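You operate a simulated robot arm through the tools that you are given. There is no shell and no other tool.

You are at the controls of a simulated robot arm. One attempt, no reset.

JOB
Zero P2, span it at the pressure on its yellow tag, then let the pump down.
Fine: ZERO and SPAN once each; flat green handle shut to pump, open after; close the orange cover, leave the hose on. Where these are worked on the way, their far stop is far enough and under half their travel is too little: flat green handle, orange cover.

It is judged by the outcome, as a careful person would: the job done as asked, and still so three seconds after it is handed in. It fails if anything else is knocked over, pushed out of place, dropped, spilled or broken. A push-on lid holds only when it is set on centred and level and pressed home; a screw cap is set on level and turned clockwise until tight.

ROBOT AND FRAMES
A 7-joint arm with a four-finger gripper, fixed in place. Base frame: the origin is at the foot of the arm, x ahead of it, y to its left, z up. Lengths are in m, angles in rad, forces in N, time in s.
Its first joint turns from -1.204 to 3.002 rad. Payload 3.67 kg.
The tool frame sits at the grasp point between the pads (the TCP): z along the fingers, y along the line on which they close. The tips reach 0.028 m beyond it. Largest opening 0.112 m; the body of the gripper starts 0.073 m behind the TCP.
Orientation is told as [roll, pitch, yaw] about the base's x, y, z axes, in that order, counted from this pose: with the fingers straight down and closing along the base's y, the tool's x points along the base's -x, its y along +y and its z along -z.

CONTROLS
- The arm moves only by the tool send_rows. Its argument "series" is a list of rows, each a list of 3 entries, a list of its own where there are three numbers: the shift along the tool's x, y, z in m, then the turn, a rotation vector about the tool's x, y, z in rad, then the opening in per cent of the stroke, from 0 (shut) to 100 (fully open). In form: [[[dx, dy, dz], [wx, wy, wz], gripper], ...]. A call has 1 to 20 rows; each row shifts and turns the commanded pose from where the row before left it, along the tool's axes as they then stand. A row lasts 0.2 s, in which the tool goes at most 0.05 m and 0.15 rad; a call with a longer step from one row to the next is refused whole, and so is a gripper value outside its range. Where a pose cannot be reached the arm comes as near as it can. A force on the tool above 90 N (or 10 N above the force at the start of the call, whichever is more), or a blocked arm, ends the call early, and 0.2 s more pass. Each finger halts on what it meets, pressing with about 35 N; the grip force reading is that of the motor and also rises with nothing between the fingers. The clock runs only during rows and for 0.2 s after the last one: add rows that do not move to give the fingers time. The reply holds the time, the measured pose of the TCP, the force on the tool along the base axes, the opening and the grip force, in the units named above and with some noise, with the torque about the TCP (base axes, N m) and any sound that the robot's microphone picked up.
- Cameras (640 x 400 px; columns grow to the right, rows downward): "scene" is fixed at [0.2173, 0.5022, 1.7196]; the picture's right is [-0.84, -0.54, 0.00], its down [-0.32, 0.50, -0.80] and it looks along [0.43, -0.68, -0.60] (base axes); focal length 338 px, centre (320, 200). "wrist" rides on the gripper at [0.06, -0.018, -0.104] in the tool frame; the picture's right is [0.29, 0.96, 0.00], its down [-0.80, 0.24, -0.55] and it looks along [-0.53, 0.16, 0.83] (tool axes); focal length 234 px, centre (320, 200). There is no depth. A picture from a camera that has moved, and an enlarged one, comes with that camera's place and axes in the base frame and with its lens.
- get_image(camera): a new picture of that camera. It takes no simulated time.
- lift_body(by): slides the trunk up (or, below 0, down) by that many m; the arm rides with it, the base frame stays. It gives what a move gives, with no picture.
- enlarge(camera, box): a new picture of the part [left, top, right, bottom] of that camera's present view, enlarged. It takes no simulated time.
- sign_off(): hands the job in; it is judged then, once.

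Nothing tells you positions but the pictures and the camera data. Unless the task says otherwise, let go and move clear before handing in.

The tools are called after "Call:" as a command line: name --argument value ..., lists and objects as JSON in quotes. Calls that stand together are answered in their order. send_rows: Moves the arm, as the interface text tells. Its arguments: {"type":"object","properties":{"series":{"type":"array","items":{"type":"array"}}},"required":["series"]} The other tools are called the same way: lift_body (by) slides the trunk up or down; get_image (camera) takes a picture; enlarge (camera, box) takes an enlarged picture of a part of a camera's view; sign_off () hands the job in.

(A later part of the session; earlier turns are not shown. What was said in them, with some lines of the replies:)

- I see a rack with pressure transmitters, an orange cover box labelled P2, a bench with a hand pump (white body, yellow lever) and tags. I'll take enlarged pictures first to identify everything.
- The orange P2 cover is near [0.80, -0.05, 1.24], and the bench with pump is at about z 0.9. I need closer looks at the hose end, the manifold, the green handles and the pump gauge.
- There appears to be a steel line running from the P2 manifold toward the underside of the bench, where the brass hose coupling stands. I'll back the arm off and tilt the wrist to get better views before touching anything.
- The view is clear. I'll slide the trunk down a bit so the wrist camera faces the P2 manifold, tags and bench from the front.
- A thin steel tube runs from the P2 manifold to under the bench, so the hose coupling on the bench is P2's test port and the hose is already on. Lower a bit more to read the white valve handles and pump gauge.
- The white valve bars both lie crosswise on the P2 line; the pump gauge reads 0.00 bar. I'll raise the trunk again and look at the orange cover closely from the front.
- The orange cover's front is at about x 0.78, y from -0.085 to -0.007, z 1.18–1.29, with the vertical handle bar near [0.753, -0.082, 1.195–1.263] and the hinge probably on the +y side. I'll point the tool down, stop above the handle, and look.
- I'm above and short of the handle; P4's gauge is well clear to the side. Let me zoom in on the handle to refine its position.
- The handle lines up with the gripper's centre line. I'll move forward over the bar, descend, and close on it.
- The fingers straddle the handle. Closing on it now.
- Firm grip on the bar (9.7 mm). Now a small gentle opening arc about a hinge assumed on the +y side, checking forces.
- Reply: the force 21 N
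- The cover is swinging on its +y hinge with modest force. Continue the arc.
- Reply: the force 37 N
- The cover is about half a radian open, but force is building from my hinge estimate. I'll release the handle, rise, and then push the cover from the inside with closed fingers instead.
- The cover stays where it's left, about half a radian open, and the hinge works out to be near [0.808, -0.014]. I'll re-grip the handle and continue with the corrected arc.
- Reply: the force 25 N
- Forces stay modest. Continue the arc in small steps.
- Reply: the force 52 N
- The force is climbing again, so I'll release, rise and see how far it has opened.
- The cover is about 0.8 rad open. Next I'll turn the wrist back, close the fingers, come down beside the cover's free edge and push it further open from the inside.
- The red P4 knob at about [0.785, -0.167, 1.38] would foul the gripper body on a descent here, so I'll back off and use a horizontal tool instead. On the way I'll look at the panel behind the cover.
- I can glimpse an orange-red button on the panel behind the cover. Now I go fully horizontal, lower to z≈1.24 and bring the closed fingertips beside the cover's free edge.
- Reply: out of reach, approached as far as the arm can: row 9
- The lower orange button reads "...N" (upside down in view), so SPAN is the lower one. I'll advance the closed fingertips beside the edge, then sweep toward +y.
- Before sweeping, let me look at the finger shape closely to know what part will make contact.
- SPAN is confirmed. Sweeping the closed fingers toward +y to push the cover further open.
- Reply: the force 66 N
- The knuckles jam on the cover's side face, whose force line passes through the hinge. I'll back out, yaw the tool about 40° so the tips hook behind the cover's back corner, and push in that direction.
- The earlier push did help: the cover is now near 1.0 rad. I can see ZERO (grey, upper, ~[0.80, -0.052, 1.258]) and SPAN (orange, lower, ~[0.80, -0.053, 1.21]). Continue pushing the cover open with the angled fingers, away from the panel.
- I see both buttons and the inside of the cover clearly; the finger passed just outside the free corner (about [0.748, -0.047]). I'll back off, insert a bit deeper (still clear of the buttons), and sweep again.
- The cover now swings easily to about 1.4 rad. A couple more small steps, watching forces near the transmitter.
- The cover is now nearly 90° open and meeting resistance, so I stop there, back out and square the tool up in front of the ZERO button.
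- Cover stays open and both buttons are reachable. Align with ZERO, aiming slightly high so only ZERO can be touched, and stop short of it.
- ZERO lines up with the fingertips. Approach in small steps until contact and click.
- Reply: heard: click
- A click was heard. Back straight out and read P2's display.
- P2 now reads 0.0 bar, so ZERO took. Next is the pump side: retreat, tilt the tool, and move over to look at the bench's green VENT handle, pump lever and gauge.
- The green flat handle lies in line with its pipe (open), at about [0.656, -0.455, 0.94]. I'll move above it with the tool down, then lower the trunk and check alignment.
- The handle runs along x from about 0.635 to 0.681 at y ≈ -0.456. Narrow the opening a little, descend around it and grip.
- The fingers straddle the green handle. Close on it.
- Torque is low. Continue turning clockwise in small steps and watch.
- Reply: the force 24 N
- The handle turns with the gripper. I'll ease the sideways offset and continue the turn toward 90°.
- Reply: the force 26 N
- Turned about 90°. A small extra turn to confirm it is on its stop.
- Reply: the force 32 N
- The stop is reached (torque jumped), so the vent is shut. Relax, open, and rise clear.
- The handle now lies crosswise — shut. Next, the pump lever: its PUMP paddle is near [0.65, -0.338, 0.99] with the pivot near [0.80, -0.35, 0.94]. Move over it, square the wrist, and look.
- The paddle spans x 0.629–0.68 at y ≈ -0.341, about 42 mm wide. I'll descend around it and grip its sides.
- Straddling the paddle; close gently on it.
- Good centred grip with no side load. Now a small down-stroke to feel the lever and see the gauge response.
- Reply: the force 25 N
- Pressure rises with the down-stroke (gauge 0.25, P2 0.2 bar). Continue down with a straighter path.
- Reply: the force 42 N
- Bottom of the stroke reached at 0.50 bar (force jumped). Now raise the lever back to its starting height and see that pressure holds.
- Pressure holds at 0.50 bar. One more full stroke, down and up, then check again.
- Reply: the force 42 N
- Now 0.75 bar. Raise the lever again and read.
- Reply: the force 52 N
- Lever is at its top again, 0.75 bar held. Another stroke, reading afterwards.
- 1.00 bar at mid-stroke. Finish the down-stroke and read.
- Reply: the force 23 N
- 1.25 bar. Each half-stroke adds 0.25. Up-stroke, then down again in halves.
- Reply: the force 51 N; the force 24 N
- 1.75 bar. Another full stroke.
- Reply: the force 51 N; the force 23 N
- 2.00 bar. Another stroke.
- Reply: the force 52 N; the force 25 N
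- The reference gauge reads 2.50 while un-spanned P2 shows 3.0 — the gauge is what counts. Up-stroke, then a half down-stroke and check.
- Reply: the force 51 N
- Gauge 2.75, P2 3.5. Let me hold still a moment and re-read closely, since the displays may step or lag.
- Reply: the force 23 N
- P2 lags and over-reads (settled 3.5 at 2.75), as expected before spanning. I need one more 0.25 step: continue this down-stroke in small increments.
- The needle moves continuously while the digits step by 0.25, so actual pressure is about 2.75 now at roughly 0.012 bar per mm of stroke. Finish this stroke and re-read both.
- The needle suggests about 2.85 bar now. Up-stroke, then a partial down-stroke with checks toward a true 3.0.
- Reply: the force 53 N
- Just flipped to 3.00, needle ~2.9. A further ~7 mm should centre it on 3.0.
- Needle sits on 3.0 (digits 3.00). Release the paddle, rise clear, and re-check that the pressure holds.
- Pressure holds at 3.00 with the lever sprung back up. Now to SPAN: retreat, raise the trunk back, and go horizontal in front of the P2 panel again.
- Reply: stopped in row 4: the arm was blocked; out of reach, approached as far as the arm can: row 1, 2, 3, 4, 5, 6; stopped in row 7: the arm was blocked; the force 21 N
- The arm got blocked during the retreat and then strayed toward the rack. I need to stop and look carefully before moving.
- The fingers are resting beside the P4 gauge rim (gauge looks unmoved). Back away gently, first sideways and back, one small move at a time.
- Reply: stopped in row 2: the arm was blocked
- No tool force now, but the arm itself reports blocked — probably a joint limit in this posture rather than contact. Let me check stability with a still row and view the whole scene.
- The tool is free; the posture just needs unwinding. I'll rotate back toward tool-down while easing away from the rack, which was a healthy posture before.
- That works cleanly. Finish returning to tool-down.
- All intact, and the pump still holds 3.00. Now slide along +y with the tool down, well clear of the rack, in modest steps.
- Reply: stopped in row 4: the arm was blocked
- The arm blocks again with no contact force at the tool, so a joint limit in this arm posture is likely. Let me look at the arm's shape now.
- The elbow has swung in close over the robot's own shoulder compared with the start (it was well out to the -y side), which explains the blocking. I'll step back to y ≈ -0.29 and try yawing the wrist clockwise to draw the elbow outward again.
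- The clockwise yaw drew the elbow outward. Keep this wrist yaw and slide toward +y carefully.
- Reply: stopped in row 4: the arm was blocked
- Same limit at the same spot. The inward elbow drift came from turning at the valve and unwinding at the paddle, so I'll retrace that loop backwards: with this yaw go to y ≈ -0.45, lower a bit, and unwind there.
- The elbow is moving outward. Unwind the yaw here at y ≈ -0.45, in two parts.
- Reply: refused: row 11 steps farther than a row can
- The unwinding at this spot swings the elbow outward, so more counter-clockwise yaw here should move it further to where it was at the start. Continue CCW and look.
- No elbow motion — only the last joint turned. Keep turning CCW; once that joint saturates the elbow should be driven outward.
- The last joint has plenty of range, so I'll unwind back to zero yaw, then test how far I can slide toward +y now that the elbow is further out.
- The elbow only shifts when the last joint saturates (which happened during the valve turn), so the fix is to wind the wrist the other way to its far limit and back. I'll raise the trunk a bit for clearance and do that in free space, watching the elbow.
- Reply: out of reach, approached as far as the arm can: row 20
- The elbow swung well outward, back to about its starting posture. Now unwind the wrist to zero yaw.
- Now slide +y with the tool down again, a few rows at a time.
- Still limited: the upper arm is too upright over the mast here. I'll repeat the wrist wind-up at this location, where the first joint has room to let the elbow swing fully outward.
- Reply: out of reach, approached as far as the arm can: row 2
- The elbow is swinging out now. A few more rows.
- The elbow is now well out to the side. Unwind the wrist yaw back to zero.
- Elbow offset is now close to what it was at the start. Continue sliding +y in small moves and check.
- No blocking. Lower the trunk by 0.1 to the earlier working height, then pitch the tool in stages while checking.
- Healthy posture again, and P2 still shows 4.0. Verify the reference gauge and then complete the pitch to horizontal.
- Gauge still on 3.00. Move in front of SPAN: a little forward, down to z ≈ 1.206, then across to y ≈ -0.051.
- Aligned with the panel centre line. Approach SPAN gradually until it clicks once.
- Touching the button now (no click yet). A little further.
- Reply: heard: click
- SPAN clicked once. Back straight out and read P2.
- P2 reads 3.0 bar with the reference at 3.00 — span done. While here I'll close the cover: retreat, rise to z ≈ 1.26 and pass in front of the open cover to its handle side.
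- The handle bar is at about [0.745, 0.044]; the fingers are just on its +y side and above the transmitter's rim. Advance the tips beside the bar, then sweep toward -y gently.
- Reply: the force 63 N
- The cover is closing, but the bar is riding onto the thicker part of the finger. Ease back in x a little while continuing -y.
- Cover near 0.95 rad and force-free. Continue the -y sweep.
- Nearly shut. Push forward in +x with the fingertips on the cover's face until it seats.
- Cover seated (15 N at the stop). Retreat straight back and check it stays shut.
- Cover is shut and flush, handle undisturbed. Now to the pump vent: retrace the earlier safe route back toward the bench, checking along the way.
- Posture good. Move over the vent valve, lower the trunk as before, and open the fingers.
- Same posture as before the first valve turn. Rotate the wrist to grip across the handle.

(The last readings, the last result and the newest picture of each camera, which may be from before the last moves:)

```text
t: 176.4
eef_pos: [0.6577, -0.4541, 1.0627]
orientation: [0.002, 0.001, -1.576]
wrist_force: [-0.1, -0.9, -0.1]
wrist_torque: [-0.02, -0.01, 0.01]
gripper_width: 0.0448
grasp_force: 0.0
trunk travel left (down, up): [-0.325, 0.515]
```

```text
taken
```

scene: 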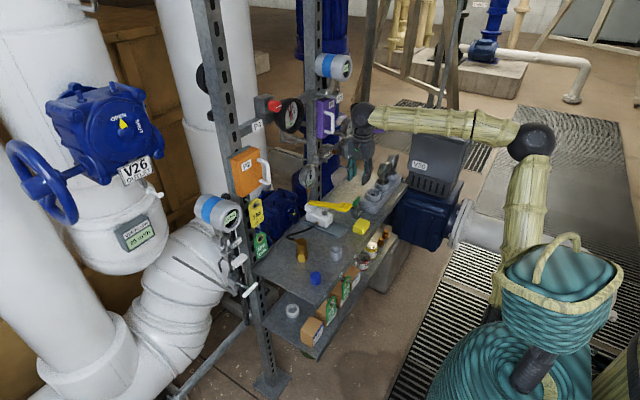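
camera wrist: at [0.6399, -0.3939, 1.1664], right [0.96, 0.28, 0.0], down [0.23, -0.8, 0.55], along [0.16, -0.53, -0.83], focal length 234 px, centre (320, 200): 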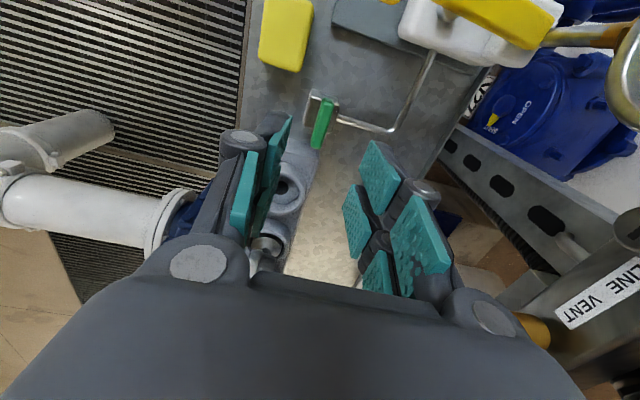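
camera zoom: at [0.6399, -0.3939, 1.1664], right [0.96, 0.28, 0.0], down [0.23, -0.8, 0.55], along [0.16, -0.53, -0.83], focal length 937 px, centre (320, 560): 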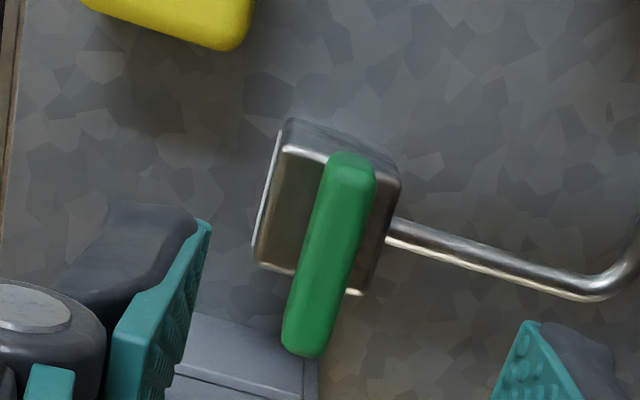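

Handle lies along y at x ≈ 0.660, y centre ≈ -0.454. Align, descend and grip.

Call:
send_rows --series '[[[0, 0.0025, 0.03], [0, 0, 0], 40], [[0, 0, 0.03], [0, 0, 0], 40], [[0, 0, 0.03], [0, 0, 0], 40], [[0, 0, 0.03], [0, 0, 0], 40], [[0, 0, 0], [0, 0, 0], 40]]'

Call:
enlarge --camera "wrist" --box '[200, 80, 440, 230]'

Call:
enlarge --camera "scene" --box '[310, 160, 390, 230]'

```text
t: 177.6
eef_pos: [0.6595, -0.4533, 0.9422]
orientation: [0.002, 0.0, -1.575]
wrist_force: [0.3, 0.4, 1.0]
wrist_torque: [0.02, -0.02, 0.01]
gripper_width: 0.0449
grasp_force: 0.0
trunk travel left (down, up): [-0.325, 0.515]
```

```text
2.67 times, centred on (320, 155) of wrist
camera zoom: at [0.6423, -0.3937, 1.0464], right [0.96, 0.28, 0.0], down [0.24, -0.8, 0.55], along [0.16, -0.53, -0.83], focal length 624 px, centre (320, 320)
```

zoom: 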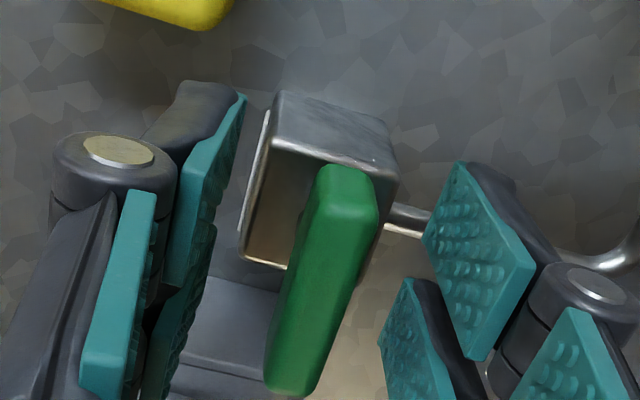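

```text
5.71 times, centred on (350, 195) of scene
camera zoom: at [0.2173, 0.5022, 1.7196], right [-0.84, -0.54, 0.0], down [-0.32, 0.5, -0.8], along [0.43, -0.68, -0.6], focal length 1934 px, centre (149, 229)
```

zoom: 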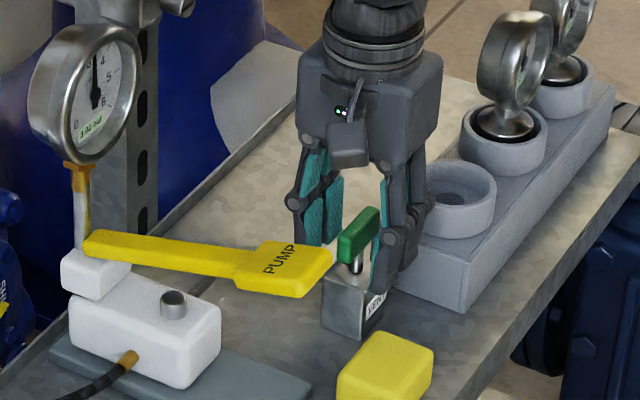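

Straddled squarely. Close and turn counter-clockwise in stages.

Call:
send_rows --series '[[[0, 0, 0], [0, 0, 0], 20], [[0, 0, 0], [0, 0, 0], 5], [[0, 0, 0], [0, 0, 0], 0], [[0, 0, 0], [0, 0, 0], 0]]'

Call:
send_rows --series '[[[0, 0, 0], [0, 0, -0.1], 0], [[0, 0, 0], [0, 0, -0.1], 0], [[0, 0, 0], [0, 0, -0.1], 0], [[0, 0, 0], [0, 0, -0.1], 0], [[0, 0, 0], [0, 0, -0.1], 0]]'

Call:
get_image --camera "wrist"

Call:
enlarge --camera "scene" --box '[300, 160, 324, 190]'

```text
t: 178.6
eef_pos: [0.66, -0.4522, 0.9424]
orientation: [0.0, 0.002, -1.574]
wrist_force: [-4.4, -0.1, -3.2]
wrist_torque: [-0.18, 0.08, 0.16]
gripper_width: 0.0115
grasp_force: 44.7
trunk travel left (down, up): [-0.325, 0.515]
```

```text
t: 179.8
eef_pos: [0.6588, -0.4538, 0.9413]
orientation: [-0.001, 0.0, -1.073]
wrist_force: [-18.3, 6.2, -6.6]
wrist_torque: [0.19, 0.44, -0.02]
gripper_width: 0.0117
grasp_force: 45.4
trunk travel left (down, up): [-0.325, 0.515]
```

```text
taken
camera wrist: at [0.6146, -0.4098, 1.0466], right [0.7, 0.71, 0.0], down [0.59, -0.59, 0.55], along [0.39, -0.39, -0.83], focal length 234 px, centre (320, 200)
```

wrist: 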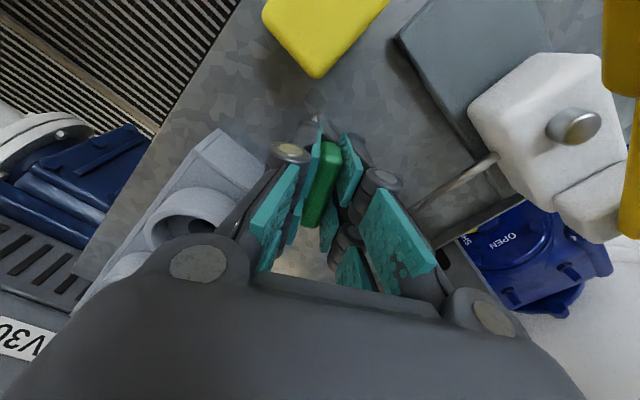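

```text
13.33 times, centred on (312, 175) of scene
camera zoom: at [0.2173, 0.5022, 1.7196], right [-0.84, -0.54, 0.0], down [-0.32, 0.5, -0.8], along [0.43, -0.68, -0.6], focal length 4512 px, centre (427, 533)
```

zoom: 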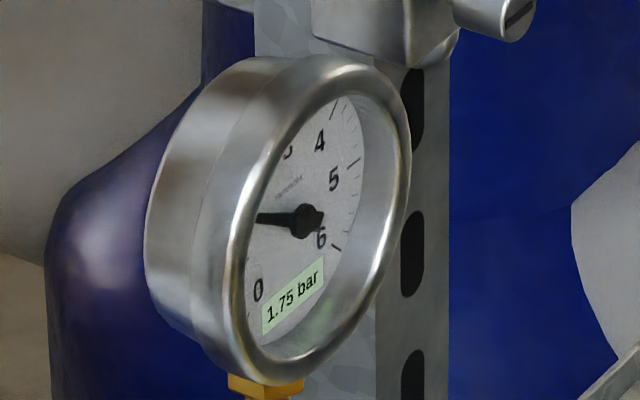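

Pressure is venting (1.75 and falling). Continue turning to the open stop.

Call:
send_rows --series '[[[0, -0.0015, 0], [0, 0, -0.1], 0], [[0, 0, 0], [0, 0, -0.1], 0], [[0, 0, 0], [0, 0, -0.1], 0], [[0, 0, 0], [0, 0, -0.1], 0], [[0, 0, 0], [0, 0, -0.1], 0]]'

Call:
send_rows --series '[[[0, 0, 0], [0, 0, -0.1], 0], [[0, 0, 0], [0, 0, -0.1], 0], [[0, 0, 0], [0, 0, -0.1], 0], [[0, 0, 0], [0, 0, -0.1], 0], [[0, 0, 0], [0, 0, -0.1], 0]]'

Call:
get_image --camera "wrist"

```text
t: 181.0
eef_pos: [0.6593, -0.4542, 0.9424]
orientation: [0.0, 0.0, -0.573]
wrist_force: [-17.9, 6.4, -9.2]
wrist_torque: [-0.08, 0.01, -0.04]
gripper_width: 0.0114
grasp_force: 45.0
trunk travel left (down, up): [-0.325, 0.515]
```

```text
t: 182.2
eef_pos: [0.6579, -0.4544, 0.9416]
orientation: [0.0, -0.002, -0.074]
wrist_force: [-17.7, -3.1, -7.3]
wrist_torque: [0.01, 0.21, -0.04]
gripper_width: 0.0114
grasp_force: 44.5
trunk travel left (down, up): [-0.325, 0.515]
```

```text
taken
camera wrist: at [0.597, -0.469, 1.0465], right [-0.22, 0.98, 0.0], down [0.81, 0.18, 0.56], along [0.54, 0.12, -0.83], focal length 234 px, centre (320, 200)
```

wrist: 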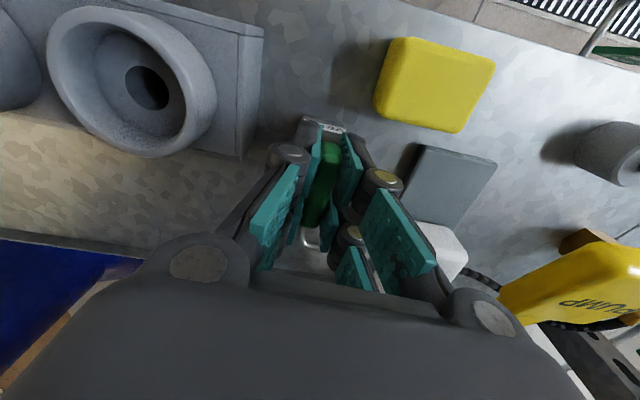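

Call:
send_rows --series '[[[0, 0, 0], [0, 0, -0.07], 0], [[0, 0, 0], [0, 0, -0.06], 0]]'

Call:
enlarge --camera "scene" --box '[300, 160, 324, 190]'

Call:
enlarge --camera "scene" --box '[180, 180, 260, 230]'

```text
t: 182.8
eef_pos: [0.6581, -0.4554, 0.9423]
orientation: [-0.001, -0.002, 0.053]
wrist_force: [-15.3, -3.8, -5.7]
wrist_torque: [-0.01, 0.74, -2.14]
gripper_width: 0.012
grasp_force: 45.3
trunk travel left (down, up): [-0.325, 0.515]
```

```text
13.33 times, centred on (312, 175) of scene
camera zoom: at [0.2173, 0.5022, 1.7196], right [-0.84, -0.54, 0.0], down [-0.32, 0.5, -0.8], along [0.43, -0.68, -0.6], focal length 4512 px, centre (427, 533)
```

zoom: 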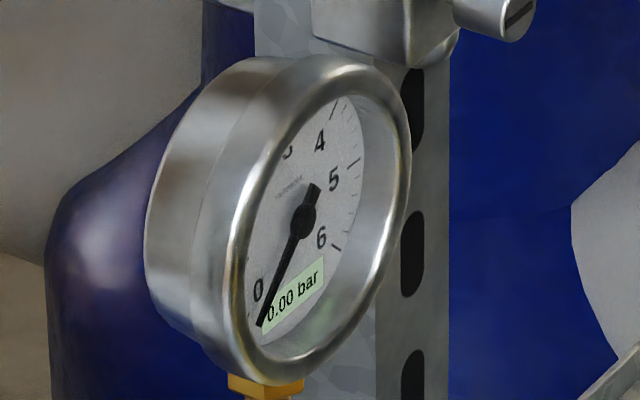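

```text
8.00 times, centred on (220, 205) of scene
camera zoom: at [0.2173, 0.5022, 1.7196], right [-0.84, -0.54, 0.0], down [-0.32, 0.5, -0.8], along [0.43, -0.68, -0.6], focal length 2708 px, centre (1120, 160)
```

zoom: 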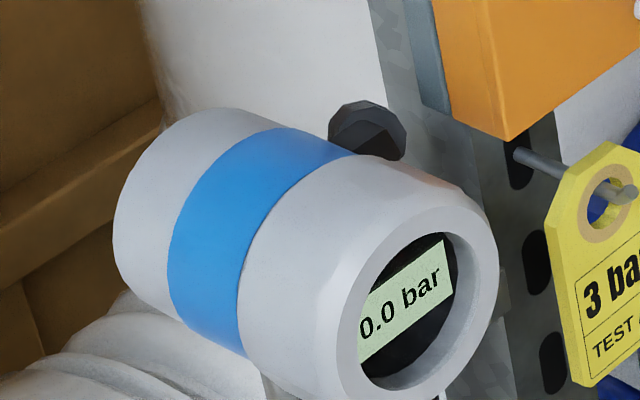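

At the open stop; gauge 0.00 and P2 0.0. Relax, release, and rise straight up clear.

Call:
send_rows --series '[[[0, 0, 0], [0, 0, 0.04], 0], [[0, 0, 0], [0, 0, 0], 20], [[0, 0, 0], [0, 0, 0], 38], [[0, 0, 0], [0, 0, 0], 38], [[0, 0, -0.03], [0, 0, 0], 38], [[0, 0, -0.04], [0, 0, 0], 38], [[0, 0, -0.04], [0, 0, 0], 38], [[0, 0, -0.04], [0, 0, 0], 38], [[0, 0, 0], [0, 0, 0], 38]]'

Call:
get_image --camera "wrist"

Call:
get_image --camera "scene"

Call:
enlarge --camera "scene" --box '[260, 160, 420, 260]'

Call:
enlarge --camera "scene" --box '[180, 130, 340, 230]'

```text
t: 184.8
eef_pos: [0.6596, -0.4545, 1.0925]
orientation: [0.0, -0.001, 0.016]
wrist_force: [0.4, 0.5, 1.0]
wrist_torque: [0.01, 0.0, 0.02]
gripper_width: 0.0425
grasp_force: 0.0
trunk travel left (down, up): [-0.325, 0.515]
```

```text
taken
camera wrist: at [0.5993, -0.4746, 1.1965], right [-0.3, 0.95, 0.0], down [0.79, 0.25, 0.56], along [0.53, 0.17, -0.83], focal length 234 px, centre (320, 200)
```

wrist: 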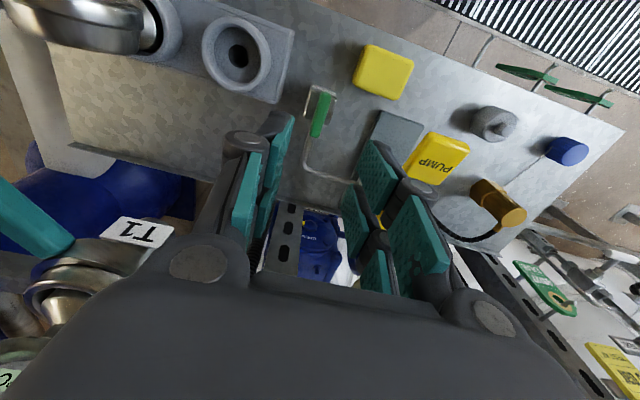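

```text
taken
```

scene: 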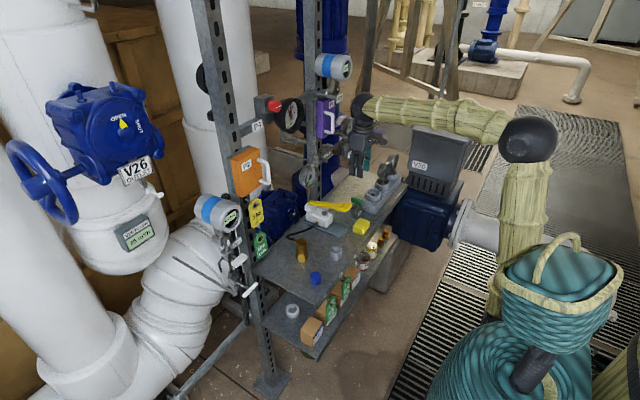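

```text
4.00 times, centred on (340, 210) of scene
camera zoom: at [0.2173, 0.5022, 1.7196], right [-0.84, -0.54, 0.0], down [-0.32, 0.5, -0.8], along [0.43, -0.68, -0.6], focal length 1354 px, centre (240, 160)
```

zoom: 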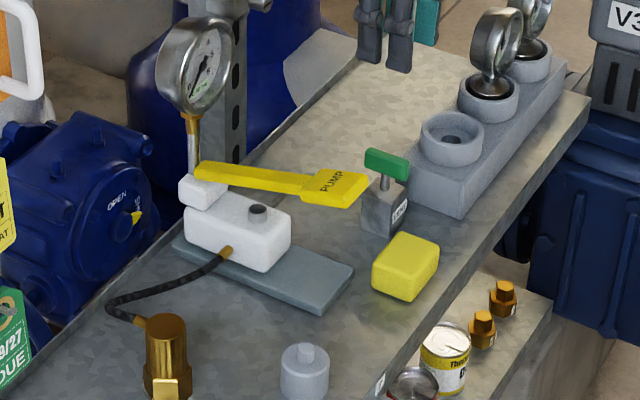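

```text
4.00 times, centred on (260, 180) of scene
camera zoom: at [0.2173, 0.5022, 1.7196], right [-0.84, -0.54, 0.0], down [-0.32, 0.5, -0.8], along [0.43, -0.68, -0.6], focal length 1354 px, centre (560, 280)
```

zoom: 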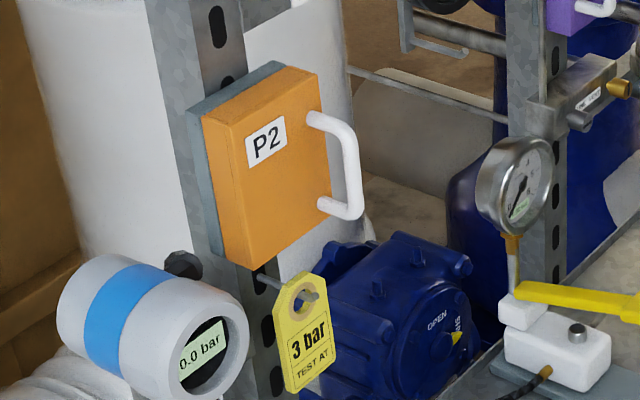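

Everything looks as it should. One last check that P4, P3 and neighbours are unchanged from my brief brush near the gauge.

Call:
enlarge --camera "scene" --box '[220, 60, 380, 160]'

Call:
enlarge --camera "scene" --box '[260, 240, 420, 340]'

Call:
enlarge --camera "scene" --box '[190, 230, 270, 310]'

```text
4.00 times, centred on (300, 110) of scene
camera zoom: at [0.2173, 0.5022, 1.7196], right [-0.84, -0.54, 0.0], down [-0.32, 0.5, -0.8], along [0.43, -0.68, -0.6], focal length 1354 px, centre (400, 560)
```

zoom: 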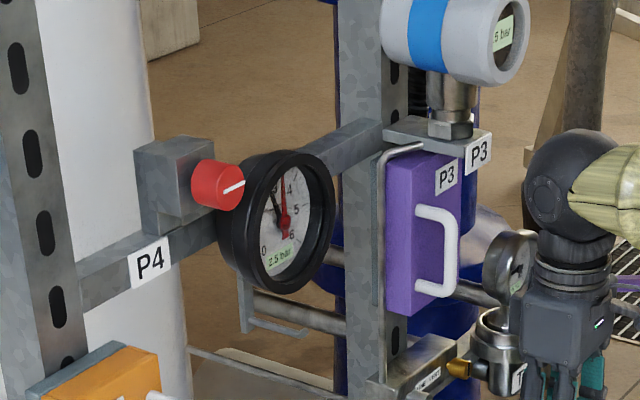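

```text
4.00 times, centred on (340, 290) of scene
camera zoom: at [0.2173, 0.5022, 1.7196], right [-0.84, -0.54, 0.0], down [-0.32, 0.5, -0.8], along [0.43, -0.68, -0.6], focal length 1354 px, centre (240, -160)
```

zoom: 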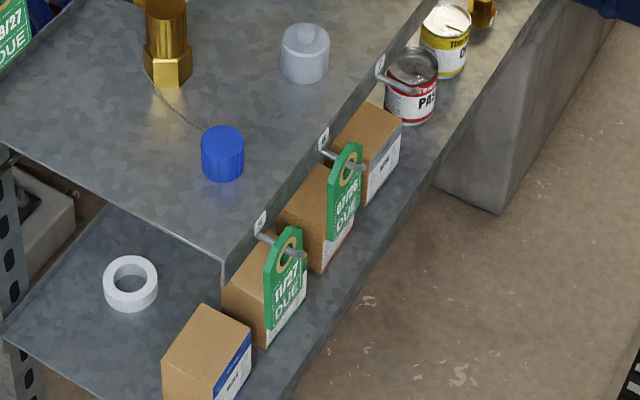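

```text
5.00 times, centred on (230, 270) of scene
camera zoom: at [0.2173, 0.5022, 1.7196], right [-0.84, -0.54, 0.0], down [-0.32, 0.5, -0.8], along [0.43, -0.68, -0.6], focal length 1692 px, centre (770, -150)
```

zoom: 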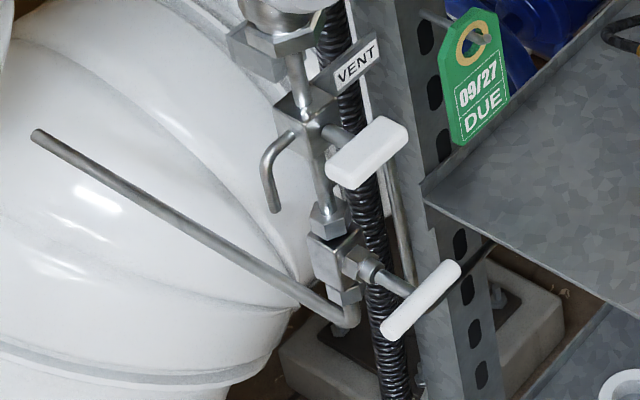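

All neighbours are unchanged, the hose is on, the cover shut, the vent open, and P2 and the gauge read zero. A small lift to be well clear, then hand in.

Call:
lift_body --by 0.1

Call:
enlarge --camera "scene" --box '[180, 110, 420, 260]'

```text
t: 186.2
eef_pos: [0.6591, -0.4536, 1.1927]
orientation: [-0.002, -0.002, 0.015]
wrist_force: [0.8, -0.3, -0.8]
wrist_torque: [0.03, 0.01, 0.0]
gripper_width: 0.0426
grasp_force: 0.0
trunk travel left (down, up): [-0.425, 0.415]
```

```text
2.67 times, centred on (300, 185) of scene
camera zoom: at [0.2173, 0.5022, 1.7196], right [-0.84, -0.54, 0.0], down [-0.32, 0.5, -0.8], along [0.43, -0.68, -0.6], focal length 902 px, centre (373, 240)
```

zoom: 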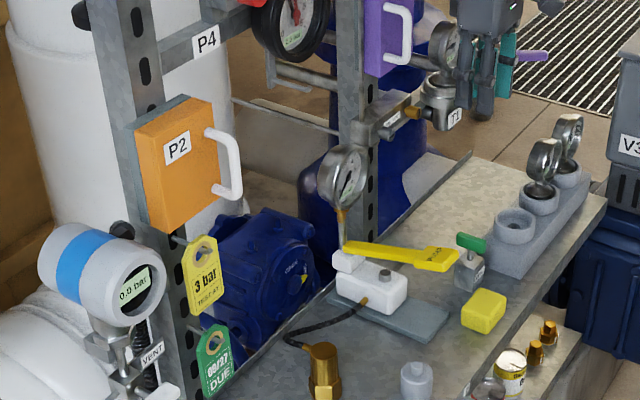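

The arm is clear, the cover is shut, the vent is open, the hose is still on, and P2 and the pump gauge both read zero. Handing in.

Call:
sign_off

```text
The job is handed in.
```

P2 is zeroed and spanned at the 3 bar on its yellow tag, and the pump is let down. The job is handed in.

- **ZERO:** pressed once with the pump at 0.00 bar; P2 went from 0.5 to 0.0 bar.
- **SPAN:** pressed once with the pump gauge reading 3.00 bar and its needle on 3. P2 had been showing 4.0 bar and then read 3.0 bar.
- **Flat green handle:** turned to its shut stop before pumping and back to its open stop afterwards. The pump gauge dropped to 0.00 bar and P2 to 0.0 bar.
- **Orange cover:** opened for the buttons, then closed again until it seated.
- **Hose:** left on throughout.

Between pumping and SPAN the arm jammed. The fingers pressed against the side of the P4 gauge with about 20 N before I backed off. In the last pictures P4 looked unmoved and still read 2.5 bar. Nothing else looked disturbed.
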